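You operate a simulated robot arm through the tools that you are given. There is no shell and no other tool. Be economical: measure what you need, move in short steps, check, and stop when the job is done.

Carry out the task below with a simulated two-armed robot. There is one attempt and no reset: what you move stays moved.

Task
Lay the wheel bar on the stand flange and wind the step out.
Fine: foot clamp free first; hold the bar while winding till it shows 0 mm, then lock the clamp. Set down upright: wheel bar.

It is judged by the outcome, as a careful person would: the job done as asked, and still so three seconds after it is handed in. It fails if anything else is knocked over, pushed out of place, dropped, spilled or broken.

Robot
Two 6-joint arms with two-finger parallel grippers on one trunk, on a base that drives. Base frame: it is fixed to the floor where the robot stands at the start and does not move with it; the origin is under the middle of the robot, x ahead of it, y to its left, z up. Readings come in mm, degrees, newtons and seconds.
The left shoulder is at the start at [60, 187, 1047], the right one opposite. With the tool pointing down near the work surface each hand reaches from about 280 to 620 mm from the robot's upright axis, wherever it stands, measured 20 degrees to its own side. Places, roughly: bar wheel [300, -500, 800]; flange face [700, 200, 900]; foot clamp [500, 0, 900]. Payload 1.57 kg a hand.
Tool frame (each hand has its own): the origin (TCP) lies between the finger pads and is the grasp point; the fingertips stand 30 mm ahead of it; z points along the fingers, y is the line along which they close. The gripper opens to 110 mm. The fingers are 24 mm wide and 12 mm thick; the gripper's body (48 by 112 mm) begins 78 mm behind the TCP.
Orientation is that of the tool frame in the base frame, as a unit quaternion [w, x, y, z]. With the fingers straight down and closing along the base's y, the tool's x points along the base's -x, its y along +y and its z along -z.

Tools
- The arms move only by the tool send_rows. It takes "left_moves", "right_moves" or both (then of equal length, played together; a hand with none holds still); each is text: rows parted by semicolons, each of 7 numbers parted by spaces: the shift along the tool's x, y, z in mm, then the turn, a rotation vector about the tool's x, y, z in degrees, then the closure, from 0 (fully open) to 1 (shut). In form: x y z wx wy wz claw; .... A call has 1 to 8 rows; each row shifts and turns the commanded pose from where the row before left it, along the tool's axes as they then stand. Rows are played at 5 a second. More than 50 mm and 8.6 degrees between two rows, or a gripper value outside its range, and nothing of the call is played. Where a pose cannot be reached the arm comes as near as it can. A force on the tool above 40 N (or 10 N above the force at the start of the call, whichever is more), or a blocked arm, ends the call early, and 0.2 s more pass. The fingers move at their own pace (about 153 mm/s each) and stop on an object; they squeeze with about 34 N. The grip force told is the motor's: it shows also when the fingers shut on nothing. Time passes only in rows, and 0.2 s behind the last, so rows that do not move let the fingers close. It gives the time, the measured TCP pose, the force on the tool (base axes), the opening and the grip force at its end, in the units of the frame above (readings bear some noise), with the torque about the TCP (base axes, N m) and any sound that the robot's microphone picked up.
- Cameras (640 x 400 px; columns grow to the right, rows downward): "scene" is now at [5.1, -28.1, 1581.9]; the picture's right is [-0.38, -0.92, 0.00], its down [-0.76, 0.31, -0.58] and it looks along [0.53, -0.22, -0.82] (base axes); focal length 275 px, centre (320, 200). "left" rides on the left gripper at [70, -16, -141] in its tool frame; the picture's right is [0.23, 0.97, 0.00], its down [-0.86, 0.20, -0.48] and it looks along [-0.47, 0.11, 0.88] (tool axes); focal length 222 px, centre (320, 200). "right" rides on the right gripper at [70, 16, -141] in its tool frame; the picture's right is [-0.23, 0.97, 0.00], its down [-0.86, -0.20, -0.48] and it looks along [-0.47, -0.11, 0.88] (tool axes); focal length 222 px, centre (320, 200). There is no depth. A picture from a camera that has moved, and an enlarged one, comes with that camera's place and axes in the base frame and with its lens.
- capture(camera): a new picture of that camera. The clock stands still meanwhile.
- raise_lower(by): slides the trunk up (or, below 0, down) by that many mm; the arms and the scene camera ride with it, the base frame stays. It gives what a move gives, with no picture.
- drive_base(legs): drives the robot by 1 to 6 legs, each [ahead, left, turn to the left] in mm, mm and degrees, along the robot's own axes; the way and the turn of a leg run together, so that a leg with both is an arc; at most 1500 mm and 180 degrees a leg. The arms and the cameras ride along, it lands a little off, and it stops where it bumps. It gives what a move gives.
- turn_head(pan, tilt): turns the head with the scene camera to pan (to the left, within 86 degrees either way) and tilt (down, from -29 to 69), counted from straight ahead of the robot. It gives what a move gives.
- inspect(camera, box): a new picture of the part [left, top, right, bottom] of that camera's present view, enlarged. The clock stands still meanwhile.
- job_done(): hands the job in; it is judged then, once.

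Work in short steps. Places have to be worked out from the pictures, the camera data and where the tool is seen: move nearer, look again, correct. Check each grasp and each placing, and mend what went wrong. You have 120 turns and 108 pictures in all, those below and enlarged ones among them. Open the grippers and draw the arms clear of the work before you hand the job in, unless the task says otherwise; then end with one line.

The tools are called after "Call:" by a JSON object that holds its "op" and its "data". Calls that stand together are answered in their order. send_rows: Moves the arms, as the interface text tells. Its arguments: {"type":"object","properties":{"left_moves":{"type":"string"},"right_moves":{"type":"string"}},"required":[]} The other tools are called the same way: raise_lower (by) slides the trunk up or down; drive_base (legs) drives the base; turn_head (pan, tilt) turns the head that bears the scene camera; capture (camera) takes a picture; inspect (camera, box) takes an enlarged picture of a part of a camera's view; job_done () hands the job in.

At the start:

```text
t: 0.0
left_position: [405.9, -28.8, 1112.8]
left_orientation: [0.0, 0.0, 1.0, 0.0]
left_ft_force: [0.7, -0.4, -0.1]
left_torque: [-0.01, 0.01, 0.01]
left_grip_width: 110.1
left_grip_force: 0.1
right_position: [325.6, -406.7, 1136.5]
right_orientation: [0.0, 0.0, 1.0, -0.001]
right_ft_force: [0.0, 0.7, 0.1]
right_torque: [0.0, 0.01, 0.02]
right_grip_width: 110.0
right_grip_force: 0.1
trunk travel left (down, up): [-675.0, 315.0]
robot x, y, heading: [-0.2, -2.7, 0.1]
head pan, tilt: [-22.5, 54.9]
```

scene: 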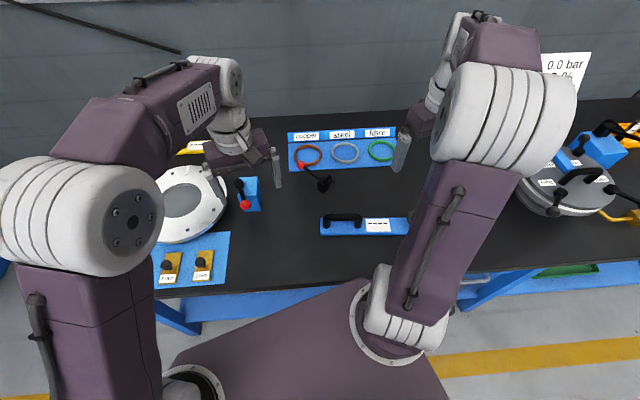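
right: 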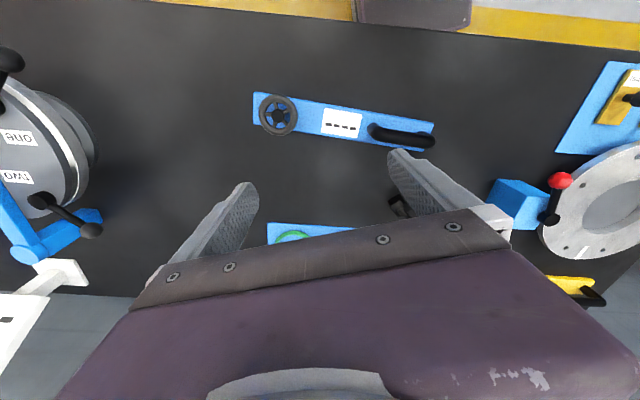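
left: 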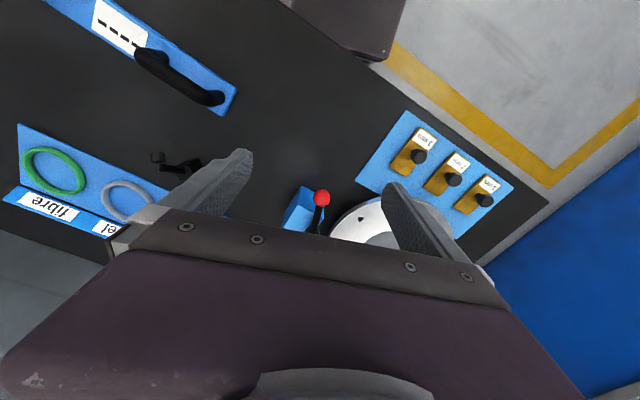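

The bar with wheel, display and handle lies in the middle of the bench; the stand flange is to the left with a red-balled lever, probably the foot clamp. I'll look closer at all these.

Call:
{"op": "inspect", "data": {"camera": "right", "box": [240, 70, 450, 200]}}

Call:
{"op": "inspect", "data": {"camera": "scene", "box": [140, 120, 420, 300]}}

Call:
{"op": "inspect", "data": {"camera": "left", "box": [260, 90, 530, 260]}}

```text
3.05 times, centred on (345, 135) of right
camera zoom: at [257.1, -390.9, 1278.6], right [0.23, 0.97, 0.0], down [0.86, -0.2, 0.48], along [0.47, -0.11, -0.88], focal length 677 px, centre (244, 398)
```

zoom: 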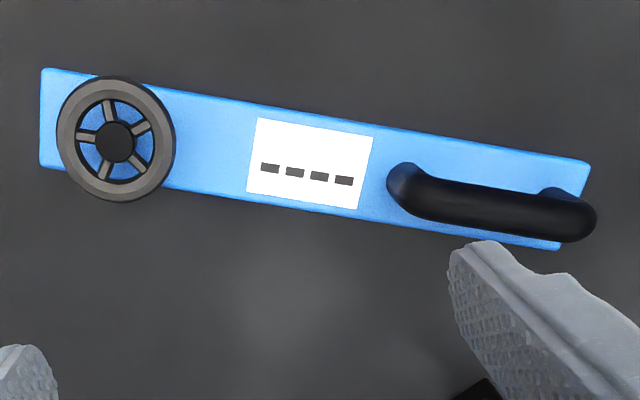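

```text
2.22 times, centred on (280, 210) of scene
camera zoom: at [5.1, -28.1, 1581.9], right [-0.38, -0.92, 0.0], down [-0.76, 0.31, -0.58], along [0.53, -0.22, -0.82], focal length 611 px, centre (409, 178)
```

zoom: 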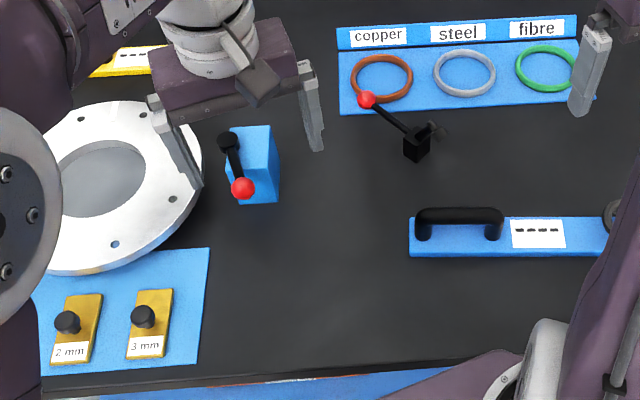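

```text
2.35 times, centred on (395, 175) of left
camera zoom: at [335.4, -44.6, 1253.6], right [-0.23, 0.97, 0.0], down [0.86, 0.2, 0.48], along [0.47, 0.11, -0.88], focal length 523 px, centre (144, 259)
```

zoom: 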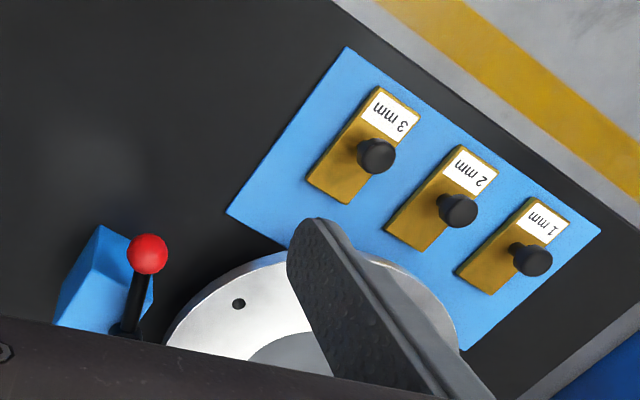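

I'll turn the head left toward the flange and raise the trunk's view of it from another angle.

Call:
{"op": "turn_head", "data": {"pan": 18, "tilt": 48}}

Call:
{"op": "capture", "data": {"camera": "scene"}}

```text
t: 1.1
left_position: [405.1, -28.1, 1111.5]
left_orientation: [0.0, 0.0, 1.0, 0.0]
left_ft_force: [0.5, 0.3, -0.2]
left_torque: [-0.03, 0.04, -0.02]
left_grip_width: 110.1
left_grip_force: 0.0
right_position: [325.9, -407.7, 1136.6]
right_orientation: [0.0, 0.0, 1.0, 0.001]
right_ft_force: [0.9, -0.2, 0.0]
right_torque: [0.01, -0.01, 0.0]
right_grip_width: 109.8
right_grip_force: 0.1
trunk travel left (down, up): [-675.0, 315.0]
robot x, y, heading: [-0.7, 4.6, -0.4]
head pan, tilt: [18.0, 48.0]
```

```text
101 pictures are left
camera scene: at [13.4, 23.8, 1591.0], right [0.31, -0.95, 0.0], down [-0.71, -0.23, -0.67], along [0.64, 0.21, -0.74], focal length 275 px, centre (320, 200)
```

scene: 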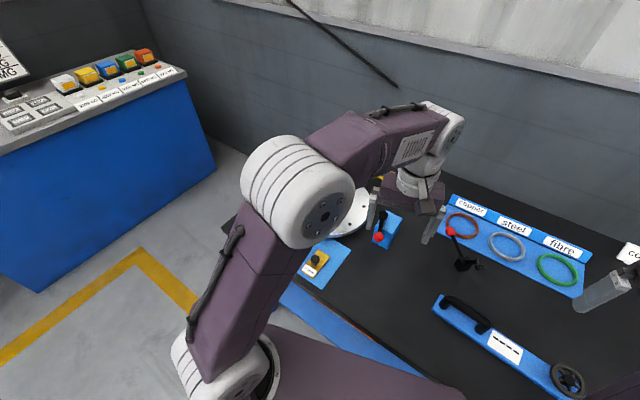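

The left arm hides the flange; I'll move the left hand forward and left so its own camera looks on the flange and clamp.

Call:
{"op": "send_rows", "data": {"left_moves": "-40 30 -10 0 0 0 0;-40 30 -10 0 0 0 0;-30 30 -10 0 0 0 0;-30 30 -10 0 0 0 0;0 30 0 0 0 0 0;0 0 0 0 0 0 0"}}

Call:
{"op": "capture", "data": {"camera": "left"}}

Call:
{"op": "capture", "data": {"camera": "scene"}}

```text
refused: row 1 steps farther than a row can; nothing moved
```

```text
100 pictures are left
camera left: at [335.4, -44.7, 1253.6], right [-0.23, 0.97, 0.0], down [0.86, 0.2, 0.48], along [0.47, 0.11, -0.88], focal length 222 px, centre (320, 200)
```

left: 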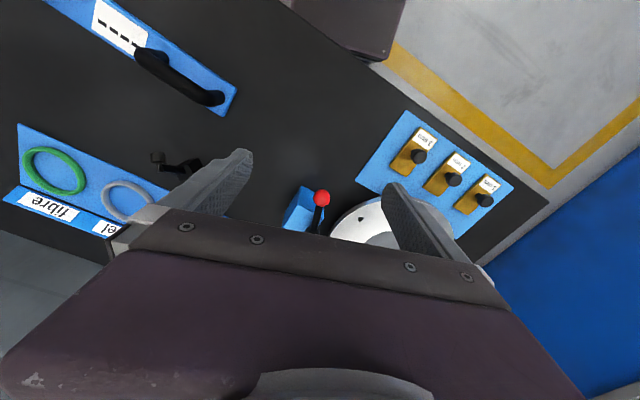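

```text
99 pictures are left
camera scene: at [13.4, 23.8, 1591.0], right [0.31, -0.95, 0.0], down [-0.71, -0.23, -0.67], along [0.64, 0.21, -0.74], focal length 275 px, centre (320, 200)
```

scene: 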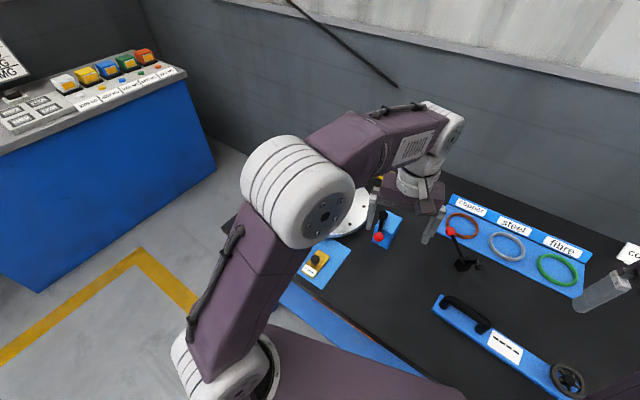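

The step was slightly too long; I resend it smaller.

Call:
{"op": "send_rows", "data": {"left_moves": "-35 30 -10 0 0 0 0;-35 30 -10 0 0 0 0;-35 30 -10 0 0 0 0;-30 30 -10 0 0 0 0;0 30 0 0 0 0 0;0 0 0 0 0 0 0"}}

Call:
{"op": "capture", "data": {"camera": "left"}}

Call:
{"op": "capture", "data": {"camera": "scene"}}

```text
t: 2.5
left_position: [531.7, 124.3, 1145.0]
left_orientation: [-0.001, 0.0, 1.0, 0.0]
left_ft_force: [0.2, 1.1, -0.3]
left_torque: [0.01, 0.0, 0.01]
left_grip_width: 110.2
left_grip_force: 0.0
left hand out of reach, approached as far as the arm can: row 4
right_position: [327.4, -408.2, 1135.4]
right_orientation: [-0.001, 0.001, 1.0, -0.001]
right_ft_force: [0.8, -1.1, -0.4]
right_torque: [0.0, 0.03, 0.0]
right_grip_width: 109.8
right_grip_force: 0.1
trunk travel left (down, up): [-675.0, 315.0]
robot x, y, heading: [-2.3, -1.1, -0.2]
head pan, tilt: [18.0, 48.0]
```

```text
98 pictures are left
camera left: at [462.7, 106.8, 1287.0], right [-0.23, 0.97, 0.0], down [0.86, 0.2, 0.48], along [0.46, 0.11, -0.88], focal length 222 px, centre (320, 200)
```

left: 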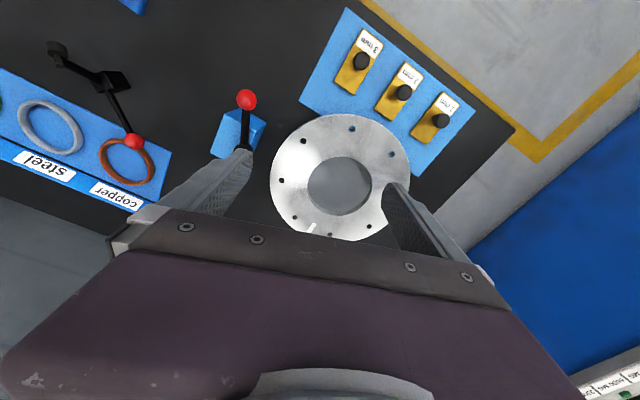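

```text
97 pictures are left
camera scene: at [14.6, 23.1, 1591.0], right [0.31, -0.95, 0.0], down [-0.71, -0.23, -0.67], along [0.64, 0.21, -0.74], focal length 275 px, centre (320, 200)
```

scene: 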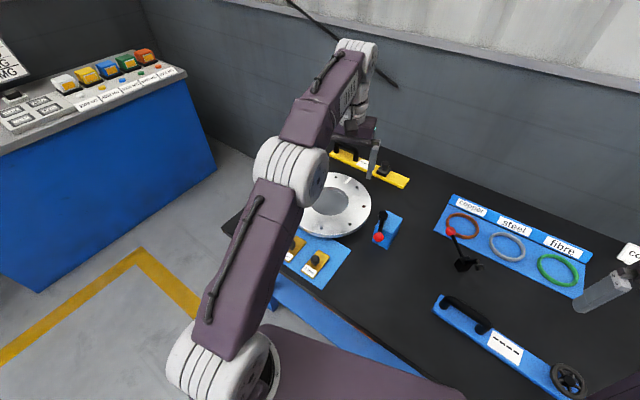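

Call:
{"op": "inspect", "data": {"camera": "scene", "box": [270, 130, 430, 300]}}

Call:
{"op": "inspect", "data": {"camera": "left", "box": [190, 70, 440, 250]}}

```text
2.35 times, centred on (350, 215) of scene
camera zoom: at [14.6, 23.1, 1591.0], right [0.31, -0.95, 0.0], down [-0.71, -0.23, -0.67], along [0.64, 0.21, -0.74], focal length 647 px, centre (249, 165)
```

zoom: 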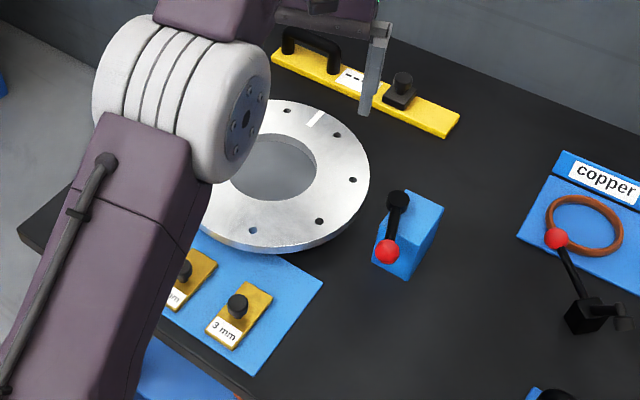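

```text
2.22 times, centred on (315, 160) of left
camera zoom: at [462.7, 106.8, 1287.0], right [-0.23, 0.97, 0.0], down [0.86, 0.2, 0.48], along [0.46, 0.11, -0.88], focal length 494 px, centre (331, 289)
```

zoom: 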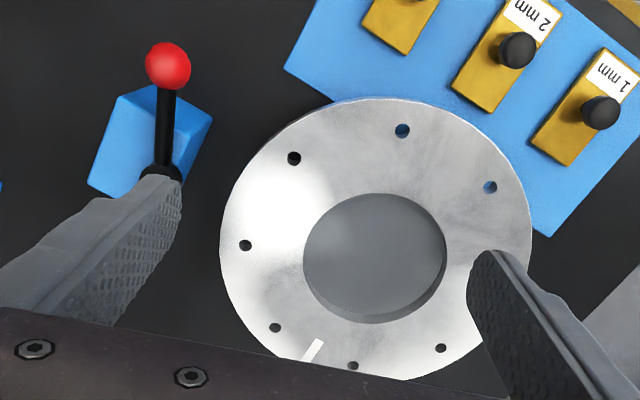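

Two bars exist: the blue one with the wheel is ours. Flange top is about (646, 194, 863), lever pivot about (590, 5, 920), ball (511, 6, 918). I check how much room the base has toward the bench.

Call:
{"op": "turn_head", "data": {"pan": 0, "tilt": 69}}

Call:
{"op": "capture", "data": {"camera": "scene"}}

```text
t: 3.3
left_position: [532.2, 124.4, 1145.5]
left_orientation: [0.0, 0.0, 1.0, 0.0]
left_ft_force: [-0.1, -0.3, 0.1]
left_torque: [0.0, 0.0, 0.01]
left_grip_width: 110.0
left_grip_force: 0.1
right_position: [326.5, -406.8, 1136.5]
right_orientation: [0.0, 0.0, 1.0, 0.0]
right_ft_force: [-0.2, -0.7, 0.0]
right_torque: [0.01, 0.0, -0.03]
right_grip_width: 109.6
right_grip_force: 0.3
trunk travel left (down, up): [-675.0, 315.0]
robot x, y, heading: [0.1, 3.0, -0.0]
head pan, tilt: [0.0, 68.8]
```

```text
94 pictures are left
camera scene: at [-5.9, -0.1, 1566.4], right [0.0, -1.0, 0.0], down [-0.93, 0.0, -0.36], along [0.36, 0.0, -0.93], focal length 275 px, centre (320, 200)
```

scene: 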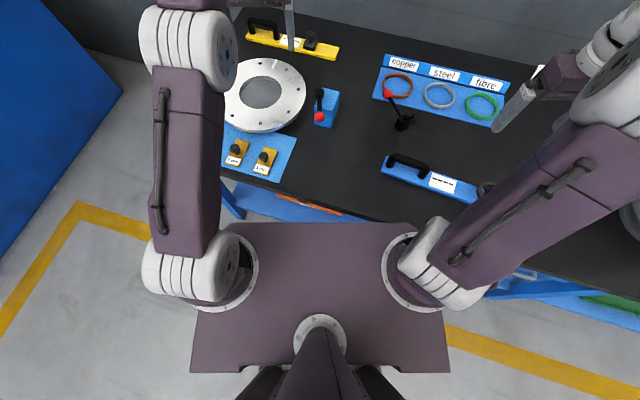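

The bench is turned by about 18° to the right, so I turn the robot square to it and shift left so the right hand gets the clamp lever and both hands get the flange.

Call:
{"op": "drive_base", "data": {"legs": [[0, 0, -18], [0, 360, 0]]}}

Call:
{"op": "turn_head", "data": {"pan": -10, "tilt": 55}}

Call:
{"op": "capture", "data": {"camera": "scene"}}

Call:
{"op": "capture", "data": {"camera": "right"}}

```text
t: 6.7
left_position: [656.2, 301.7, 1145.5]
left_orientation: [0.0, 0.158, 0.987, 0.0]
left_ft_force: [0.4, 0.5, 0.0]
left_torque: [-0.02, 0.01, -0.01]
left_grip_width: 110.2
left_grip_force: 0.0
right_position: [297.0, -138.8, 1134.9]
right_orientation: [0.001, 0.156, 0.988, 0.002]
right_ft_force: [0.5, 0.4, 0.1]
right_torque: [-0.02, -0.01, 0.03]
right_grip_width: 110.1
right_grip_force: 0.0
trunk travel left (down, up): [-675.0, 315.0]
robot x, y, heading: [113.4, 350.2, -18.1]
head pan, tilt: [0.0, 68.8]
```

```text
t: 7.4
left_position: [656.8, 302.0, 1144.9]
left_orientation: [0.0, 0.157, 0.988, 0.0]
left_ft_force: [0.8, -0.3, -0.5]
left_torque: [0.03, 0.0, 0.0]
left_grip_width: 109.9
left_grip_force: 0.1
right_position: [298.0, -139.1, 1136.3]
right_orientation: [-0.001, 0.157, 0.988, 0.0]
right_ft_force: [-0.3, 0.0, 0.4]
right_torque: [0.02, 0.01, 0.02]
right_grip_width: 110.0
right_grip_force: 0.0
trunk travel left (down, up): [-675.0, 315.0]
robot x, y, heading: [114.5, 349.2, -17.9]
head pan, tilt: [-10.0, 55.0]
```

```text
93 pictures are left
camera scene: at [117.8, 333.4, 1581.7], right [-0.47, -0.88, 0.0], down [-0.72, 0.38, -0.57], along [0.51, -0.27, -0.82], focal length 275 px, centre (320, 200)
```

scene: 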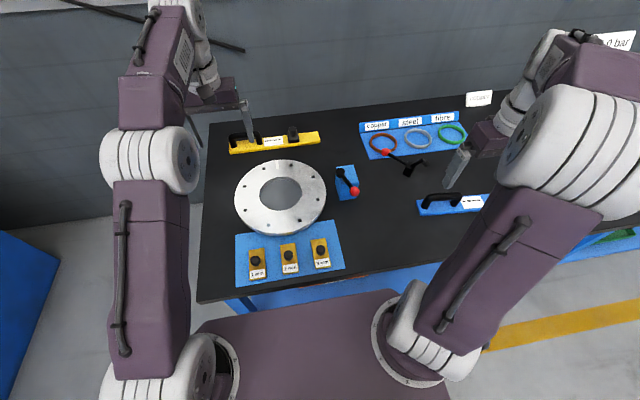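

```text
92 pictures are left
camera right: at [236.3, -102.3, 1278.7], right [0.52, 0.86, 0.0], down [0.75, -0.45, 0.48], along [0.41, -0.25, -0.88], focal length 222 px, centre (320, 200)
```

right: 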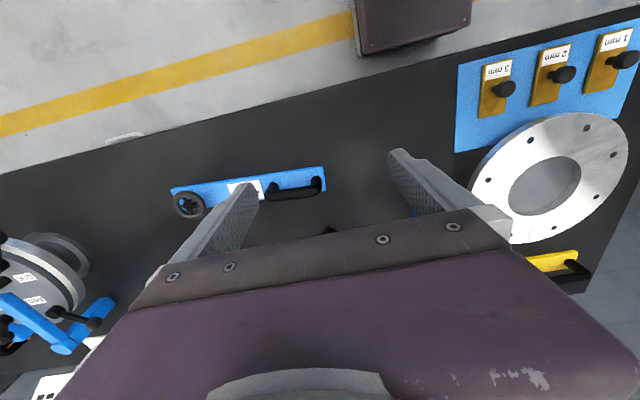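

Well aligned with the bench now. I go 70 mm ahead carefully and look closely at clamp and flange.

Call:
{"op": "drive_base", "data": {"legs": [[70, 0, 0]]}}

Call:
{"op": "inspect", "data": {"camera": "scene", "box": [220, 110, 400, 300]}}

```text
t: 8.4
left_position: [720.3, 279.9, 1147.5]
left_orientation: [0.0, 0.158, 0.987, 0.0]
left_ft_force: [-0.3, -0.2, -0.2]
left_torque: [0.01, -0.03, 0.03]
left_grip_width: 110.0
left_grip_force: 0.0
right_position: [360.8, -160.8, 1137.6]
right_orientation: [0.0, 0.158, 0.987, 0.0]
right_ft_force: [0.4, 0.7, 0.2]
right_torque: [0.02, -0.03, 0.04]
right_grip_width: 110.0
right_grip_force: 0.1
trunk travel left (down, up): [-675.0, 315.0]
robot x, y, heading: [177.7, 329.1, -18.1]
head pan, tilt: [-10.0, 55.0]
```

```text
2.11 times, centred on (310, 205) of scene
camera zoom: at [180.9, 312.2, 1581.8], right [-0.47, -0.88, 0.0], down [-0.72, 0.39, -0.57], along [0.51, -0.27, -0.82], focal length 579 px, centre (341, 190)
```

zoom: 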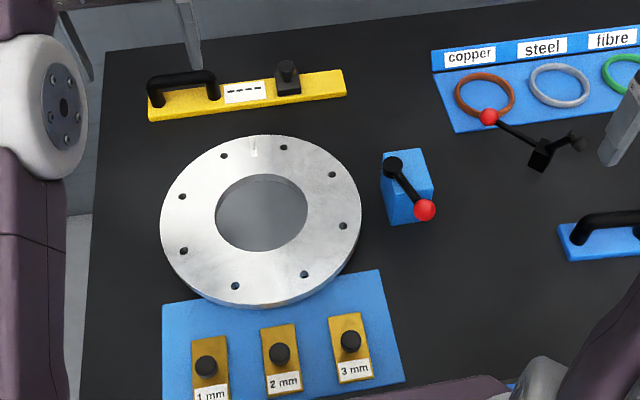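

I move the right hand closer to the clamp to look at it.

Call:
{"op": "send_rows", "data": {"right_moves": "-25 20 30 0 0 0 0;-25 20 30 0 0 0 0;-25 20 30 0 0 0 0;-20 20 20 0 0 0 0;0 0 0 0 0 0 0"}}

Call:
{"op": "capture", "data": {"camera": "right"}}

```text
t: 9.6
left_position: [722.3, 279.1, 1145.4]
left_orientation: [0.0, 0.158, 0.987, 0.0]
left_ft_force: [0.6, 0.4, -0.8]
left_torque: [-0.04, 0.0, 0.0]
left_grip_width: 110.1
left_grip_force: 0.1
right_position: [477.5, -114.6, 1026.0]
right_orientation: [0.0, 0.158, 0.987, 0.0]
right_ft_force: [0.0, 0.3, -0.2]
right_torque: [-0.01, -0.01, -0.01]
right_grip_width: 110.0
right_grip_force: 0.0
trunk travel left (down, up): [-675.0, 315.0]
robot x, y, heading: [177.8, 328.9, -18.0]
head pan, tilt: [-10.0, 55.0]
```

```text
90 pictures are left
camera right: at [416.7, -78.1, 1167.8], right [0.52, 0.85, 0.0], down [0.75, -0.46, 0.48], along [0.41, -0.25, -0.88], focal length 222 px, centre (320, 200)
```

right: 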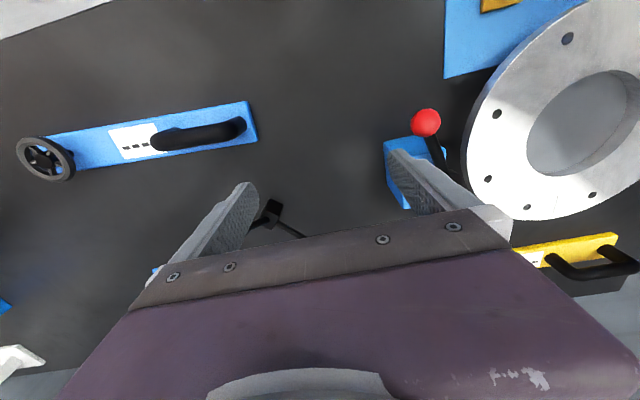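

I center the clamp in the right camera for a clear look.

Call:
{"op": "send_rows", "data": {"right_moves": "15 40 0 0 0 0 0;15 40 0 0 0 0 0;15 30 0 0 0 0 0;15 0 0 0 0 0 0;0 0 0 0 0 0 0"}}

Call:
{"op": "inspect", "data": {"camera": "right", "box": [220, 40, 420, 220]}}

Call:
{"op": "inspect", "data": {"camera": "scene", "box": [300, 130, 400, 230]}}

```text
t: 10.8
left_position: [720.4, 279.6, 1146.1]
left_orientation: [0.0, 0.158, 0.987, 0.0]
left_ft_force: [0.3, 0.0, -0.1]
left_torque: [0.0, 0.01, 0.0]
left_grip_width: 109.9
left_grip_force: 0.1
right_position: [455.0, 7.6, 1025.9]
right_orientation: [0.0, 0.158, 0.987, 0.001]
right_ft_force: [-0.5, 0.4, 0.7]
right_torque: [0.01, 0.01, -0.01]
right_grip_width: 109.8
right_grip_force: 0.1
trunk travel left (down, up): [-675.0, 315.0]
robot x, y, heading: [175.7, 327.0, -18.2]
head pan, tilt: [-10.0, 55.0]
```

```text
2.22 times, centred on (320, 130) of right
camera zoom: at [394.2, 45.3, 1167.9], right [0.52, 0.85, 0.0], down [0.75, -0.46, 0.48], along [0.41, -0.25, -0.88], focal length 494 px, centre (320, 356)
```

zoom: 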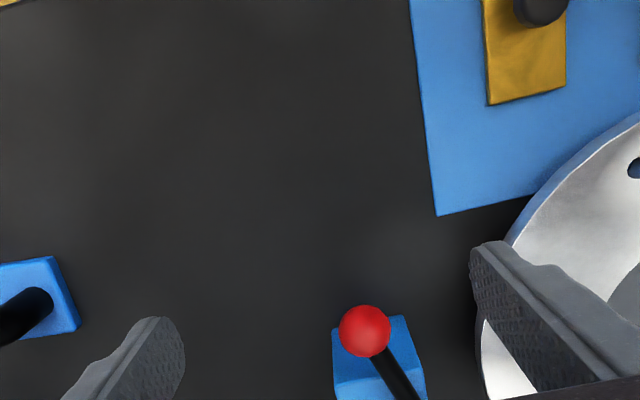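

```text
4.00 times, centred on (350, 180) of scene
camera zoom: at [183.3, 311.3, 1581.8], right [-0.47, -0.88, 0.0], down [-0.72, 0.39, -0.57], along [0.51, -0.27, -0.82], focal length 1100 px, centre (200, 280)
```

zoom: 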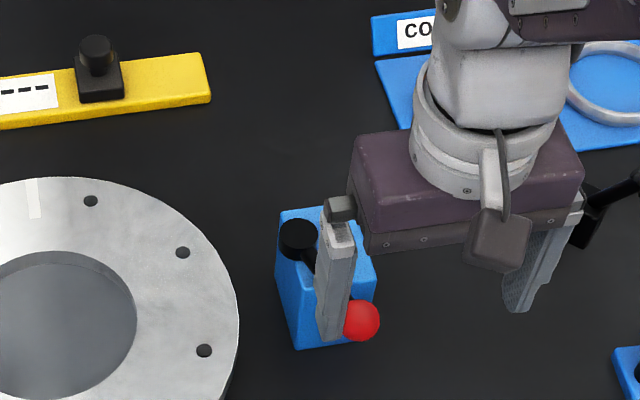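

I go forward so the clamp rises in the picture.

Call:
{"op": "send_rows", "data": {"right_moves": "-45 0 0 0 0 0 0;-45 0 0 0 0 0 0;-45 0 0 0 0 0 0;0 0 0 0 0 0 0"}}

Call:
{"op": "inspect", "data": {"camera": "right", "box": [240, 0, 440, 180]}}

```text
t: 11.8
left_position: [721.1, 280.2, 1146.6]
left_orientation: [0.0, 0.158, 0.987, 0.0]
left_ft_force: [0.2, 0.0, -0.2]
left_torque: [0.02, 0.0, -0.03]
left_grip_width: 109.9
left_grip_force: 0.1
right_position: [582.7, -35.6, 1024.8]
right_orientation: [0.0, 0.158, 0.987, 0.0]
right_ft_force: [-0.6, -0.5, 0.4]
right_torque: [0.01, -0.04, -0.01]
right_grip_width: 110.2
right_grip_force: 0.0
trunk travel left (down, up): [-675.0, 315.0]
robot x, y, heading: [176.1, 324.0, -18.2]
head pan, tilt: [-10.0, 55.0]
```

```text
2.22 times, centred on (340, 90) of right
camera zoom: at [522.3, 1.8, 1166.5], right [0.52, 0.85, 0.0], down [0.75, -0.46, 0.48], along [0.41, -0.25, -0.88], focal length 494 px, centre (276, 444)
```

zoom: 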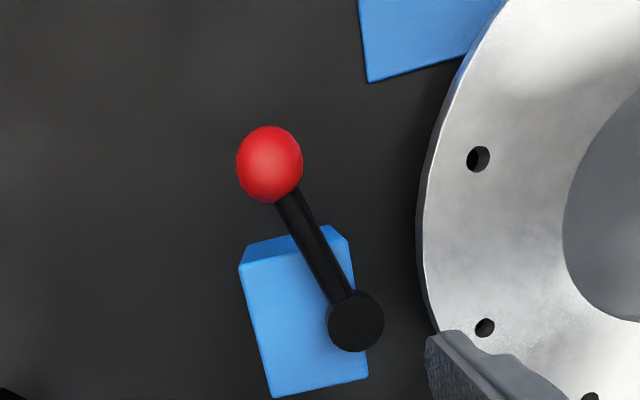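

The lever is level, turning about an upright axis at about (596, 3), ball at (515, 4, 918). I bring the right hand over the ball, turn it square to the lever, and check.

Call:
{"op": "send_rows", "data": {"right_moves": "39 9 0 0 0 0 0.3;38 9 10 0 0 0 0.3;0 0 15 0 0 -6 0.3;0 0 15 0 0 -6 0.3;0 0 0 0 0 -6 0.3;0 0 0 0 0 0 0.3"}}

Call:
{"op": "capture", "data": {"camera": "right"}}

Call:
{"op": "inspect", "data": {"camera": "scene", "box": [300, 130, 400, 230]}}

```text
t: 13.2
left_position: [721.4, 279.4, 1145.4]
left_orientation: [-0.001, 0.158, 0.988, 0.0]
left_ft_force: [-0.2, 0.4, -0.2]
left_torque: [-0.02, 0.01, 0.02]
left_grip_width: 110.0
left_grip_force: 0.0
right_position: [516.0, 5.9, 985.3]
right_orientation: [0.0, 0.001, 1.0, 0.001]
right_ft_force: [-0.2, 0.1, 0.0]
right_torque: [-0.01, -0.01, -0.01]
right_grip_width: 76.7
right_grip_force: 0.0
trunk travel left (down, up): [-675.0, 315.0]
robot x, y, heading: [176.4, 325.8, -18.1]
head pan, tilt: [-10.0, 55.0]
```

```text
86 pictures are left
camera right: at [446.1, 22.4, 1127.9], right [0.23, 0.97, 0.0], down [0.85, -0.2, 0.48], along [0.47, -0.11, -0.88], focal length 222 px, centre (320, 200)
```

right: 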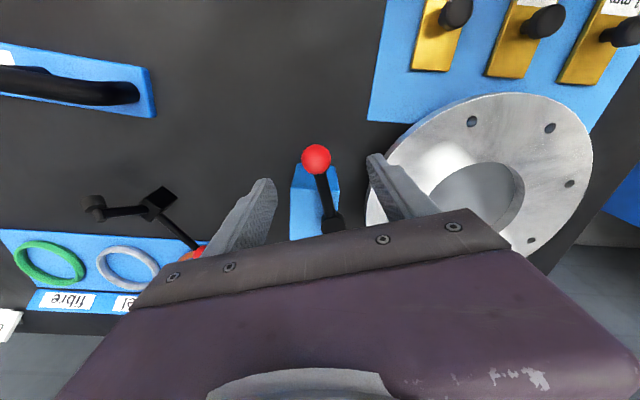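

```text
4.00 times, centred on (350, 180) of scene
camera zoom: at [183.4, 311.3, 1581.7], right [-0.47, -0.88, 0.0], down [-0.72, 0.39, -0.57], along [0.51, -0.27, -0.82], focal length 1100 px, centre (200, 280)
```

zoom: 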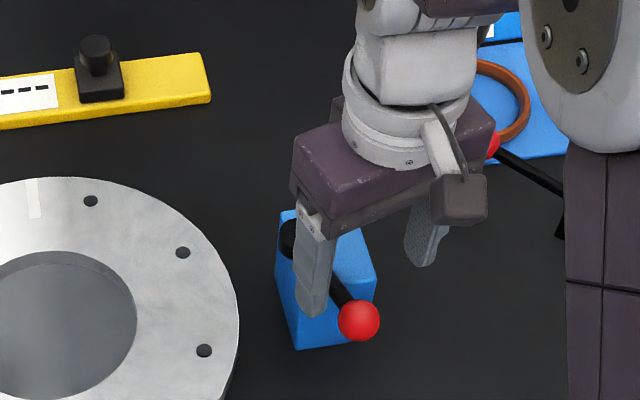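

The ball works out at (513, 3, 918), right below. I descend and close on it.

Call:
{"op": "send_rows", "data": {"right_moves": "0 -2 32 0 0 0 0.3;0 0 31 0 0 0 0.3;0 0 0 0 0 0 1;0 0 0 0 0 0 1"}}

Call:
{"op": "capture", "data": {"camera": "right"}}

```text
t: 14.2
left_position: [722.4, 279.2, 1145.1]
left_orientation: [0.0, 0.157, 0.988, 0.0]
left_ft_force: [-0.2, 1.3, 0.9]
left_torque: [-0.01, 0.0, 0.0]
left_grip_width: 110.4
left_grip_force: 0.1
right_position: [516.5, 1.3, 923.1]
right_orientation: [0.0, 0.002, 1.0, 0.0]
right_ft_force: [2.0, -0.2, -6.4]
right_torque: [-0.07, -0.75, -0.03]
right_grip_width: 31.3
right_grip_force: 39.5
trunk travel left (down, up): [-675.0, 315.0]
robot x, y, heading: [178.3, 325.1, -18.1]
head pan, tilt: [-10.0, 55.0]
```

```text
84 pictures are left
camera right: at [446.9, 17.8, 1065.9], right [0.23, 0.97, 0.0], down [0.85, -0.2, 0.48], along [0.47, -0.11, -0.88], focal length 222 px, centre (320, 200)
```

right: 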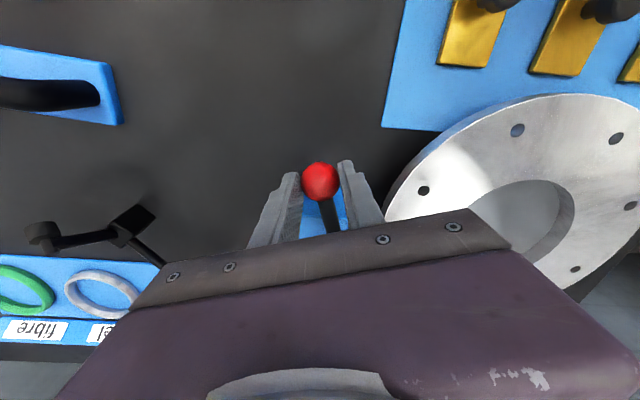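

Ball gripped (31 mm). I try a small 8° swing toward the right (away from flange) and read the force.

Call:
{"op": "send_rows", "data": {"right_moves": "-0.2 -5.6 0 0 0 -4 1;-0.2 -5.6 0 0 0 -4 1;0 0 0 0 0 0 1"}}

```text
t: 15.0
left_position: [722.5, 279.7, 1145.1]
left_orientation: [0.0, 0.158, 0.987, -0.001]
left_ft_force: [0.1, 0.1, -0.5]
left_torque: [0.03, -0.02, -0.01]
left_grip_width: 110.0
left_grip_force: 0.0
right_position: [516.8, -8.7, 923.2]
right_orientation: [0.0, -0.068, 0.998, 0.0]
right_ft_force: [3.2, -3.6, 4.8]
right_torque: [0.01, 0.23, -0.35]
right_grip_width: 30.9
right_grip_force: 40.0
trunk travel left (down, up): [-675.0, 315.0]
robot x, y, heading: [177.5, 328.5, -18.2]
head pan, tilt: [-10.0, 55.0]
```

It moves easily that way (about 4 N). I swing on in 8° steps.

Call:
{"op": "send_rows", "data": {"right_moves": "-0.8 -11.3 0 0 0 -8 1;-0.8 -11.3 0 0 0 -8 1;-0.8 -11.3 0 0 0 -8 1;0 0 0 0 0 0 1"}}

Call:
{"op": "capture", "data": {"camera": "right"}}

Call:
{"op": "inspect", "data": {"camera": "scene", "box": [300, 130, 400, 230]}}

```text
t: 16.0
left_position: [720.9, 279.4, 1146.3]
left_orientation: [0.0, 0.158, 0.987, 0.0]
left_ft_force: [-1.1, 0.3, 0.4]
left_torque: [-0.02, 0.03, -0.03]
left_grip_width: 110.0
left_grip_force: 0.1
right_position: [526.3, -38.5, 924.9]
right_orientation: [-0.001, -0.275, 0.961, 0.0]
right_ft_force: [0.0, -6.2, 4.9]
right_torque: [-0.26, 0.04, -0.39]
right_grip_width: 31.4
right_grip_force: 39.9
trunk travel left (down, up): [-675.0, 315.0]
robot x, y, heading: [179.3, 326.0, -18.0]
head pan, tilt: [-10.0, 55.0]
```

```text
83 pictures are left
camera right: at [458.4, -62.0, 1065.9], right [-0.32, 0.95, 0.0], down [0.83, 0.28, 0.48], along [0.45, 0.15, -0.88], focal length 222 px, centre (320, 200)
```

right: 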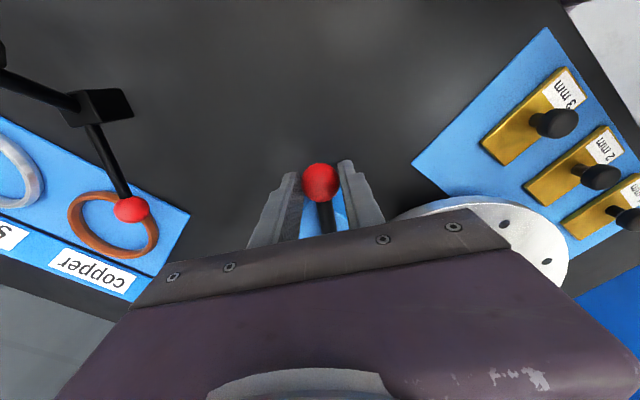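

```text
4.00 times, centred on (350, 180) of scene
camera zoom: at [182.4, 310.5, 1581.8], right [-0.47, -0.88, 0.0], down [-0.72, 0.39, -0.57], along [0.51, -0.27, -0.82], focal length 1100 px, centre (200, 280)
```

zoom: 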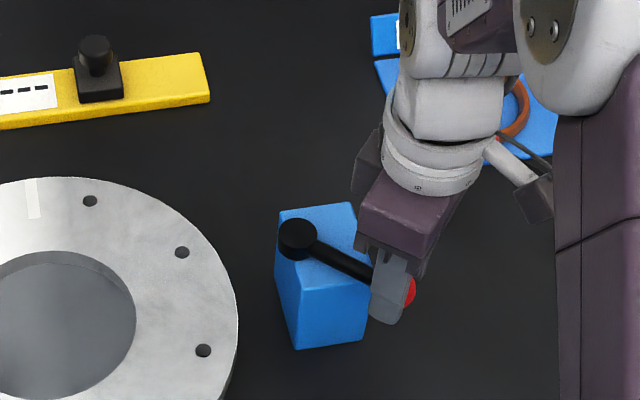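

The lever is swinging nicely (31° so far). I continue until a stop or click.

Call:
{"op": "send_rows", "data": {"right_moves": "-0.8 -11.3 0 0 0 -8 1;-0.8 -11.3 0 0 0 -8 1;-0.8 -11.3 0 0 0 -8 1;-0.8 -11.3 0 0 0 -8 1;0 0 0 0 0 0 1"}}

```text
t: 17.2
left_position: [717.7, 277.5, 1148.1]
left_orientation: [0.001, 0.158, 0.987, 0.002]
left_ft_force: [0.9, 0.4, -0.3]
left_torque: [-0.01, -0.02, -0.01]
left_grip_width: 109.7
left_grip_force: 0.0
right_position: [557.7, -70.8, 922.7]
right_orientation: [0.001, -0.529, 0.849, 0.0]
right_ft_force: [-15.7, -20.1, 11.6]
right_torque: [-0.72, 0.49, 0.18]
right_grip_width: 30.8
right_grip_force: 39.4
trunk travel left (down, up): [-675.0, 315.0]
robot x, y, heading: [181.9, 327.6, -18.4]
head pan, tilt: [-10.0, 55.0]
```

Force is mainly radial (25 N outward), my arc is a bit tight. I ease out 2 mm and read again.

Call:
{"op": "send_rows", "data": {"right_moves": "2 0 0 0 0 0 1;0 0 0 0 0 0 1"}}

```text
t: 17.8
left_position: [718.4, 278.4, 1147.5]
left_orientation: [0.001, 0.158, 0.987, 0.002]
left_ft_force: [0.5, -0.6, 0.7]
left_torque: [0.03, 0.02, -0.01]
left_grip_width: 110.1
left_grip_force: 0.0
right_position: [558.6, -70.9, 924.7]
right_orientation: [0.001, -0.53, 0.848, -0.001]
right_ft_force: [-12.9, -16.7, 9.1]
right_torque: [-0.51, 0.3, 0.23]
right_grip_width: 31.5
right_grip_force: 40.0
trunk travel left (down, up): [-675.0, 315.0]
robot x, y, heading: [175.5, 329.1, -18.1]
head pan, tilt: [-10.0, 55.0]
```

That helps; I ease a further 4 mm and continue the swing a little.

Call:
{"op": "send_rows", "data": {"right_moves": "4 0 0 0 0 0 1;0 0 0 0 0 0 1;-0.4 -5.6 0 0 0 -4 1;-0.4 -5.6 0 0 0 -4 1;0 0 0 0 0 0 1"}}

Call:
{"op": "inspect", "data": {"camera": "scene", "box": [300, 130, 400, 230]}}

```text
t: 19.0
left_position: [722.3, 280.9, 1144.8]
left_orientation: [0.0, 0.157, 0.988, 0.0]
left_ft_force: [-0.1, -0.5, 0.9]
left_torque: [0.01, -0.02, -0.03]
left_grip_width: 109.8
left_grip_force: 0.1
right_position: [568.9, -76.5, 924.4]
right_orientation: [-0.001, -0.587, 0.809, 0.001]
right_ft_force: [1.1, 3.2, -5.2]
right_torque: [0.48, -0.26, 0.28]
right_grip_width: 30.9
right_grip_force: 39.9
trunk travel left (down, up): [-675.0, 315.0]
robot x, y, heading: [181.7, 325.4, -18.0]
head pan, tilt: [-10.0, 55.0]
```

```text
4.00 times, centred on (350, 180) of scene
camera zoom: at [183.6, 311.8, 1581.6], right [-0.47, -0.88, 0.0], down [-0.72, 0.39, -0.57], along [0.51, -0.27, -0.82], focal length 1100 px, centre (200, 280)
```

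zoom: 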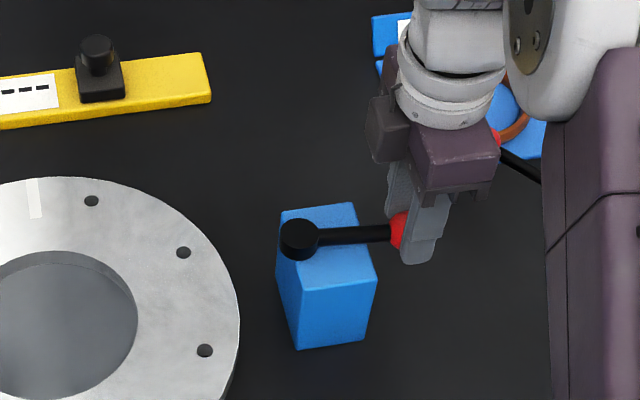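

Forces are low again; I keep swinging in search of the end stop.

Call:
{"op": "send_rows", "data": {"right_moves": "-0.2 -8 0 0 0 -6 1;-0.2 -8 0 0 0 -6 1;-0.2 -8 0 0 0 -6 1;0 0 0 0 0 0 1"}}

```text
t: 19.8
left_position: [718.1, 281.5, 1148.2]
left_orientation: [0.001, 0.159, 0.987, 0.0]
left_ft_force: [0.1, -0.2, -0.9]
left_torque: [0.01, -0.01, -0.01]
left_grip_width: 109.9
left_grip_force: 0.1
right_position: [576.0, -75.6, 923.7]
right_orientation: [-0.006, -0.686, 0.727, 0.012]
right_ft_force: [-18.3, 3.6, 18.8]
right_torque: [0.8, 0.67, 0.06]
right_grip_width: 31.3
right_grip_force: 40.1
trunk travel left (down, up): [-675.0, 315.0]
robot x, y, heading: [174.0, 330.5, -18.1]
head pan, tilt: [-10.0, 55.0]
stopped in row 3 (right hand): the force on the tool passed its limit (the readings are from after the stop); the commanded pose is now the measured one
```

An end stop at about 76°. I release, rise clear and look at the clamp.

Call:
{"op": "send_rows", "data": {"right_moves": "0 1 0 0 0 0 0.9;0 0 0 0 0 0 0.3;0 0 -35 0 0 0 0.3;0 0 -40 0 0 0 0.3;0 0 -40 0 0 8 0.3;0 0 -40 0 0 8 0;40 0 -10 0 0 8 0;40 0 0 0 0 8 0"}}

Call:
{"op": "inspect", "data": {"camera": "scene", "box": [240, 110, 440, 270]}}

```text
t: 21.6
left_position: [720.7, 277.7, 1145.7]
left_orientation: [0.0, 0.158, 0.987, 0.001]
left_ft_force: [-0.2, -0.2, -1.2]
left_torque: [0.02, -0.01, 0.06]
left_grip_width: 110.0
left_grip_force: 0.1
right_position: [547.1, -153.7, 1085.1]
right_orientation: [-0.007, -0.458, 0.889, 0.01]
right_ft_force: [0.1, -0.2, 0.6]
right_torque: [-0.03, -0.01, 0.0]
right_grip_width: 110.0
right_grip_force: 0.1
trunk travel left (down, up): [-675.0, 315.0]
robot x, y, heading: [177.1, 326.6, -18.2]
head pan, tilt: [-10.0, 55.0]
```

```text
2.50 times, centred on (340, 190) of scene
camera zoom: at [181.4, 310.1, 1581.7], right [-0.47, -0.88, 0.0], down [-0.72, 0.39, -0.57], along [0.51, -0.27, -0.82], focal length 687 px, centre (270, 225)
```

zoom: 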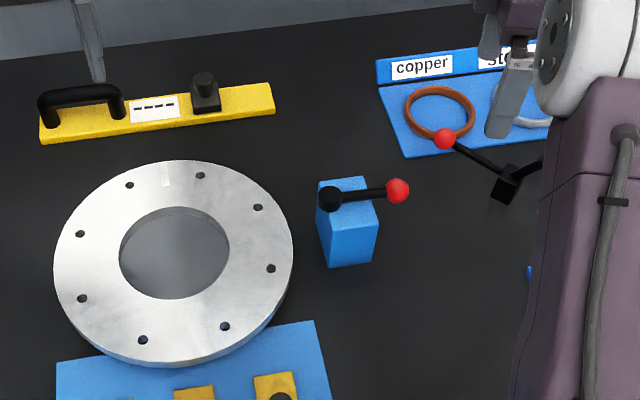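

The clamp lever now points right, at its stop. I turn the right hand back to normal and raise it before driving to the bar.

Call:
{"op": "send_rows", "data": {"right_moves": "0 0 -5 0 0 8 0;0 0 -5 0 0 8 0;0 0 -5 0 0 8 0;0 0 -5 0 0 8 0;0 0 -5 0 0 8 0;0 0 -5 0 0 8 0;0 0 0 0 0 8 0;0 0 0 0 0 8 0", "left_moves": "20 0 0 0 0 8 0;20 0 0 0 0 8 0;10 0 0 0 0 8 0;0 0 0 0 0 8 0;0 0 0 0 0 8 0;0 0 0 0 0 8 0;0 0 0 0 0 8 0;0 0 0 0 0 8 0"}}

Call:
{"op": "send_rows", "data": {"right_moves": "40 30 0 0 0 8 0;40 30 0 0 0 0 0;40 0 0 0 0 0 0;0 0 0 0 0 0 0", "left_moves": "0 30 0 0 0 8 0;0 30 0 0 0 8 0;0 30 0 0 0 8 0;0 0 0 0 0 2 0"}}

```text
t: 23.4
left_position: [674.7, 299.9, 1146.1]
left_orientation: [0.0, 0.658, 0.753, 0.0]
left_ft_force: [0.3, 0.7, -0.6]
left_torque: [0.04, 0.01, 0.0]
left_grip_width: 110.0
left_grip_force: 0.1
right_position: [551.2, -153.4, 1115.2]
right_orientation: [-0.011, 0.082, 0.997, 0.005]
right_ft_force: [1.2, 0.4, 0.4]
right_torque: [-0.02, -0.01, 0.03]
right_grip_width: 109.7
right_grip_force: 0.2
trunk travel left (down, up): [-675.0, 315.0]
robot x, y, heading: [178.8, 326.8, -17.9]
head pan, tilt: [-10.0, 55.0]
```

```text
t: 24.4
left_position: [745.1, 306.3, 1137.5]
left_orientation: [0.0, 0.811, 0.585, 0.0]
left_ft_force: [-0.5, -0.3, -0.2]
left_torque: [0.02, 0.0, -0.01]
left_grip_width: 110.0
left_grip_force: 0.1
left hand out of reach, approached as far as the arm can: row 3
right_position: [446.5, -65.5, 1117.9]
right_orientation: [-0.011, 0.149, 0.989, 0.003]
right_ft_force: [1.4, 0.3, -0.9]
right_torque: [-0.01, 0.0, 0.01]
right_grip_width: 109.8
right_grip_force: 0.1
trunk travel left (down, up): [-675.0, 315.0]
robot x, y, heading: [175.6, 326.1, -17.8]
head pan, tilt: [-10.0, 55.0]
```

Left hand now closes across the bench direction (camera looking right). I pull it back and drive right to the bar.

Call:
{"op": "send_rows", "data": {"left_moves": "0 -45 0 0 0 0 0;0 -45 0 0 0 0 0;-10 -45 0 0 0 0 0;-10 -30 0 0 0 0 0;0 0 0 0 0 0 0"}}

Call:
{"op": "drive_base", "data": {"legs": [[0, -634, 0]]}}

Call:
{"op": "capture", "data": {"camera": "left"}}

Call:
{"op": "capture", "data": {"camera": "scene"}}

```text
t: 25.6
left_position: [734.2, 290.5, 1142.1]
left_orientation: [-0.001, 0.81, 0.586, -0.001]
left_ft_force: [0.7, -1.1, 0.9]
left_torque: [-0.01, -0.04, -0.01]
left_grip_width: 110.2
left_grip_force: 0.3
left hand out of reach, approached as far as the arm can: row 1, 2, 3, 4
right_position: [446.0, -64.8, 1119.4]
right_orientation: [-0.013, 0.149, 0.989, 0.003]
right_ft_force: [0.1, -0.4, 0.1]
right_torque: [0.04, 0.0, 0.02]
right_grip_width: 110.1
right_grip_force: 0.1
trunk travel left (down, up): [-675.0, 315.0]
robot x, y, heading: [172.7, 327.3, -18.2]
head pan, tilt: [-10.0, 55.0]
```

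```text
t: 29.1
left_position: [537.9, -302.6, 1142.9]
left_orientation: [0.0, 0.81, 0.586, -0.001]
left_ft_force: [-0.6, 0.8, 0.5]
left_torque: [0.02, -0.01, -0.04]
left_grip_width: 109.9
left_grip_force: 0.1
right_position: [253.1, -657.7, 1119.9]
right_orientation: [-0.012, 0.149, 0.989, 0.003]
right_ft_force: [0.4, -0.1, -0.1]
right_torque: [0.02, 0.02, -0.01]
right_grip_width: 109.8
right_grip_force: 0.1
trunk travel left (down, up): [-675.0, 315.0]
robot x, y, heading: [-18.2, -264.9, -18.3]
head pan, tilt: [-10.0, 55.0]
```

```text
79 pictures are left
camera left: at [545.0, -231.2, 1283.9], right [1.0, -0.09, 0.0], down [-0.08, -0.87, 0.48], along [-0.04, -0.48, -0.88], focal length 222 px, centre (320, 200)
```

left: 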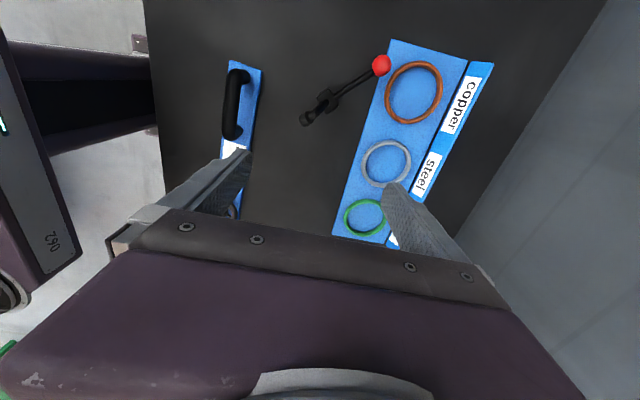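

```text
78 pictures are left
camera scene: at [-12.5, -280.4, 1581.8], right [-0.47, -0.88, 0.0], down [-0.72, 0.39, -0.57], along [0.51, -0.27, -0.82], focal length 275 px, centre (320, 200)
```

scene: 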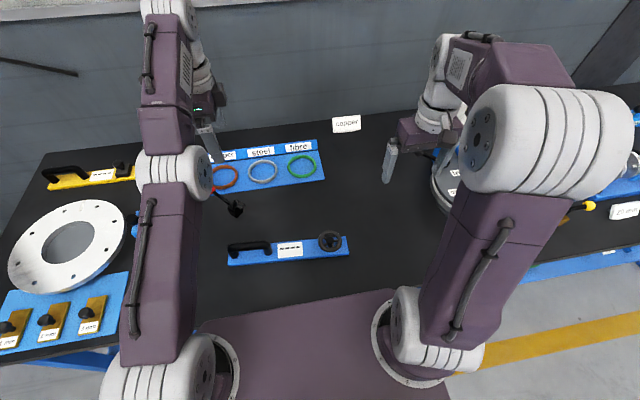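

The left wrist seems near its limit in this yaw; I back the yaw off by 24° and see if the hand can come in.

Call:
{"op": "send_rows", "data": {"left_moves": "0 -10 0 0 0 -8 0;0 -20 0 0 0 -8 0;0 -30 0 0 0 -8 0;0 0 0 0 0 0 0"}}

```text
t: 30.1
left_position: [531.3, -318.0, 1143.2]
left_orientation: [-0.001, 0.67, 0.742, -0.001]
left_ft_force: [0.4, 0.9, 0.7]
left_torque: [0.02, -0.02, 0.01]
left_grip_width: 110.2
left_grip_force: 0.0
left hand out of reach, approached as far as the arm can: row 1, 2, 3
right_position: [251.7, -656.5, 1120.1]
right_orientation: [-0.012, 0.15, 0.989, 0.004]
right_ft_force: [0.9, 0.2, 0.2]
right_torque: [0.01, 0.04, 0.0]
right_grip_width: 109.9
right_grip_force: 0.1
trunk travel left (down, up): [-675.0, 315.0]
robot x, y, heading: [-21.7, -264.8, -18.1]
head pan, tilt: [-10.0, 55.0]
```

Odd: orientation follows but position does not. I try lowering and moving in, to leave the arm's bad posture.

Call:
{"op": "send_rows", "data": {"left_moves": "0 0 30 0 0 0 0;0 0 30 0 0 0 0;0 0 0 0 0 0 0"}}

```text
t: 30.9
left_position: [530.7, -318.8, 1139.5]
left_orientation: [-0.004, 0.671, 0.742, -0.001]
left_ft_force: [0.5, -1.1, -1.2]
left_torque: [-0.02, 0.03, 0.01]
left_grip_width: 110.0
left_grip_force: 0.0
left hand out of reach, approached as far as the arm can: row 1, 2
right_position: [252.6, -658.0, 1119.1]
right_orientation: [-0.012, 0.15, 0.989, 0.004]
right_ft_force: [-0.5, 0.1, 0.0]
right_torque: [-0.02, -0.03, 0.01]
right_grip_width: 109.9
right_grip_force: 0.0
trunk travel left (down, up): [-675.0, 315.0]
robot x, y, heading: [-20.4, -266.3, -18.2]
head pan, tilt: [-10.0, 55.0]
```

A wrist joint seems at its limit; I turn the yaw all the way back toward the starting value.

Call:
{"op": "send_rows", "data": {"left_moves": "0 0 0 0 0 -8 0;0 0 0 0 0 -8 0;0 0 0 0 0 -8 0;0 0 0 0 0 -8 0;0 0 0 0 0 -8 0;0 0 0 0 0 -8 0;0 0 0 0 0 -8 0;0 0 0 0 0 -8 0"}}

```text
t: 32.7
left_position: [531.3, -315.7, 1140.6]
left_orientation: [-0.004, 0.173, 0.985, 0.0]
left_ft_force: [0.3, 0.6, -0.2]
left_torque: [0.0, -0.03, -0.02]
left_grip_width: 109.9
left_grip_force: 0.1
right_position: [251.9, -658.3, 1119.7]
right_orientation: [-0.011, 0.15, 0.989, 0.004]
right_ft_force: [-0.1, -0.5, 0.0]
right_torque: [0.0, 0.03, 0.03]
right_grip_width: 110.0
right_grip_force: 0.0
trunk travel left (down, up): [-675.0, 315.0]
robot x, y, heading: [-18.5, -261.2, -18.2]
head pan, tilt: [-10.0, 55.0]
```

Now in a good posture again; I pull the hand in toward the robot and lower it.

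Call:
{"op": "send_rows", "data": {"left_moves": "40 0 10 0 0 0 0;40 0 20 0 0 0 0;40 0 20 0 0 0 0;30 10 30 0 0 0 0;0 0 0 0 0 0 0"}}

```text
t: 33.9
left_position: [531.0, -315.7, 1140.8]
left_orientation: [-0.003, 0.176, 0.984, 0.0]
left_ft_force: [-0.2, 0.0, -0.3]
left_torque: [-0.01, 0.04, -0.02]
left_grip_width: 109.9
left_grip_force: 0.0
left hand out of reach, approached as far as the arm can: row 1, 2, 3, 4
right_position: [251.7, -658.0, 1119.8]
right_orientation: [-0.012, 0.15, 0.989, 0.004]
right_ft_force: [0.7, 0.1, 0.3]
right_torque: [0.0, 0.01, 0.0]
right_grip_width: 109.7
right_grip_force: 0.1
trunk travel left (down, up): [-675.0, 315.0]
robot x, y, heading: [-18.4, -265.2, -18.0]
head pan, tilt: [-10.0, 55.0]
```

The arm is stretched out singularly; I try a sideways and upward nudge to unbend it.

Call:
{"op": "send_rows", "data": {"left_moves": "0 -30 0 0 0 0 0;0 -30 0 0 0 0 0;20 -20 0 0 0 0 0;20 -20 0 0 0 0 0;0 0 0 0 0 0 0"}}

```text
t: 35.1
left_position: [475.0, -407.1, 1141.8]
left_orientation: [-0.001, 0.175, 0.985, 0.0]
left_ft_force: [-0.4, 0.4, 0.3]
left_torque: [-0.02, 0.03, 0.0]
left_grip_width: 110.0
left_grip_force: 0.1
left hand out of reach, approached as far as the arm can: row 2, 3, 4
right_position: [251.3, -657.4, 1118.9]
right_orientation: [-0.012, 0.149, 0.989, 0.003]
right_ft_force: [0.4, 0.6, 0.3]
right_torque: [0.01, 0.02, 0.04]
right_grip_width: 110.1
right_grip_force: 0.1
trunk travel left (down, up): [-675.0, 315.0]
robot x, y, heading: [-17.2, -267.4, -18.2]
head pan, tilt: [-10.0, 55.0]
```

It follows sideways. I try inward again from here, with small steps.

Call:
{"op": "send_rows", "data": {"left_moves": "15 0 -10 0 0 0 0;15 0 -10 0 0 0 0;20 0 0 0 0 0 0;30 0 0 0 0 0 0;30 0 0 0 0 0 0;0 0 0 0 0 0 0"}}

Call:
{"op": "capture", "data": {"camera": "scene"}}

```text
t: 36.5
left_position: [383.2, -380.5, 1159.0]
left_orientation: [-0.001, 0.175, 0.985, 0.0]
left_ft_force: [0.6, 0.1, -0.4]
left_torque: [0.02, 0.03, 0.0]
left_grip_width: 110.0
left_grip_force: 0.0
left hand out of reach, approached as far as the arm can: row 1
right_position: [251.2, -658.3, 1119.6]
right_orientation: [-0.013, 0.15, 0.989, 0.003]
right_ft_force: [-0.1, -0.3, -0.4]
right_torque: [0.05, -0.03, -0.05]
right_grip_width: 110.1
right_grip_force: 0.0
trunk travel left (down, up): [-675.0, 315.0]
robot x, y, heading: [-16.5, -265.9, -18.2]
head pan, tilt: [-10.0, 55.0]
```

```text
77 pictures are left
camera scene: at [-11.6, -281.4, 1581.7], right [-0.47, -0.88, 0.0], down [-0.72, 0.39, -0.57], along [0.51, -0.27, -0.82], focal length 275 px, centre (320, 200)
```

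scene: 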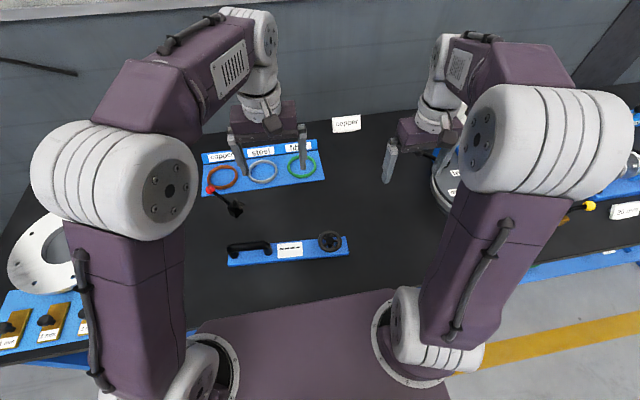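

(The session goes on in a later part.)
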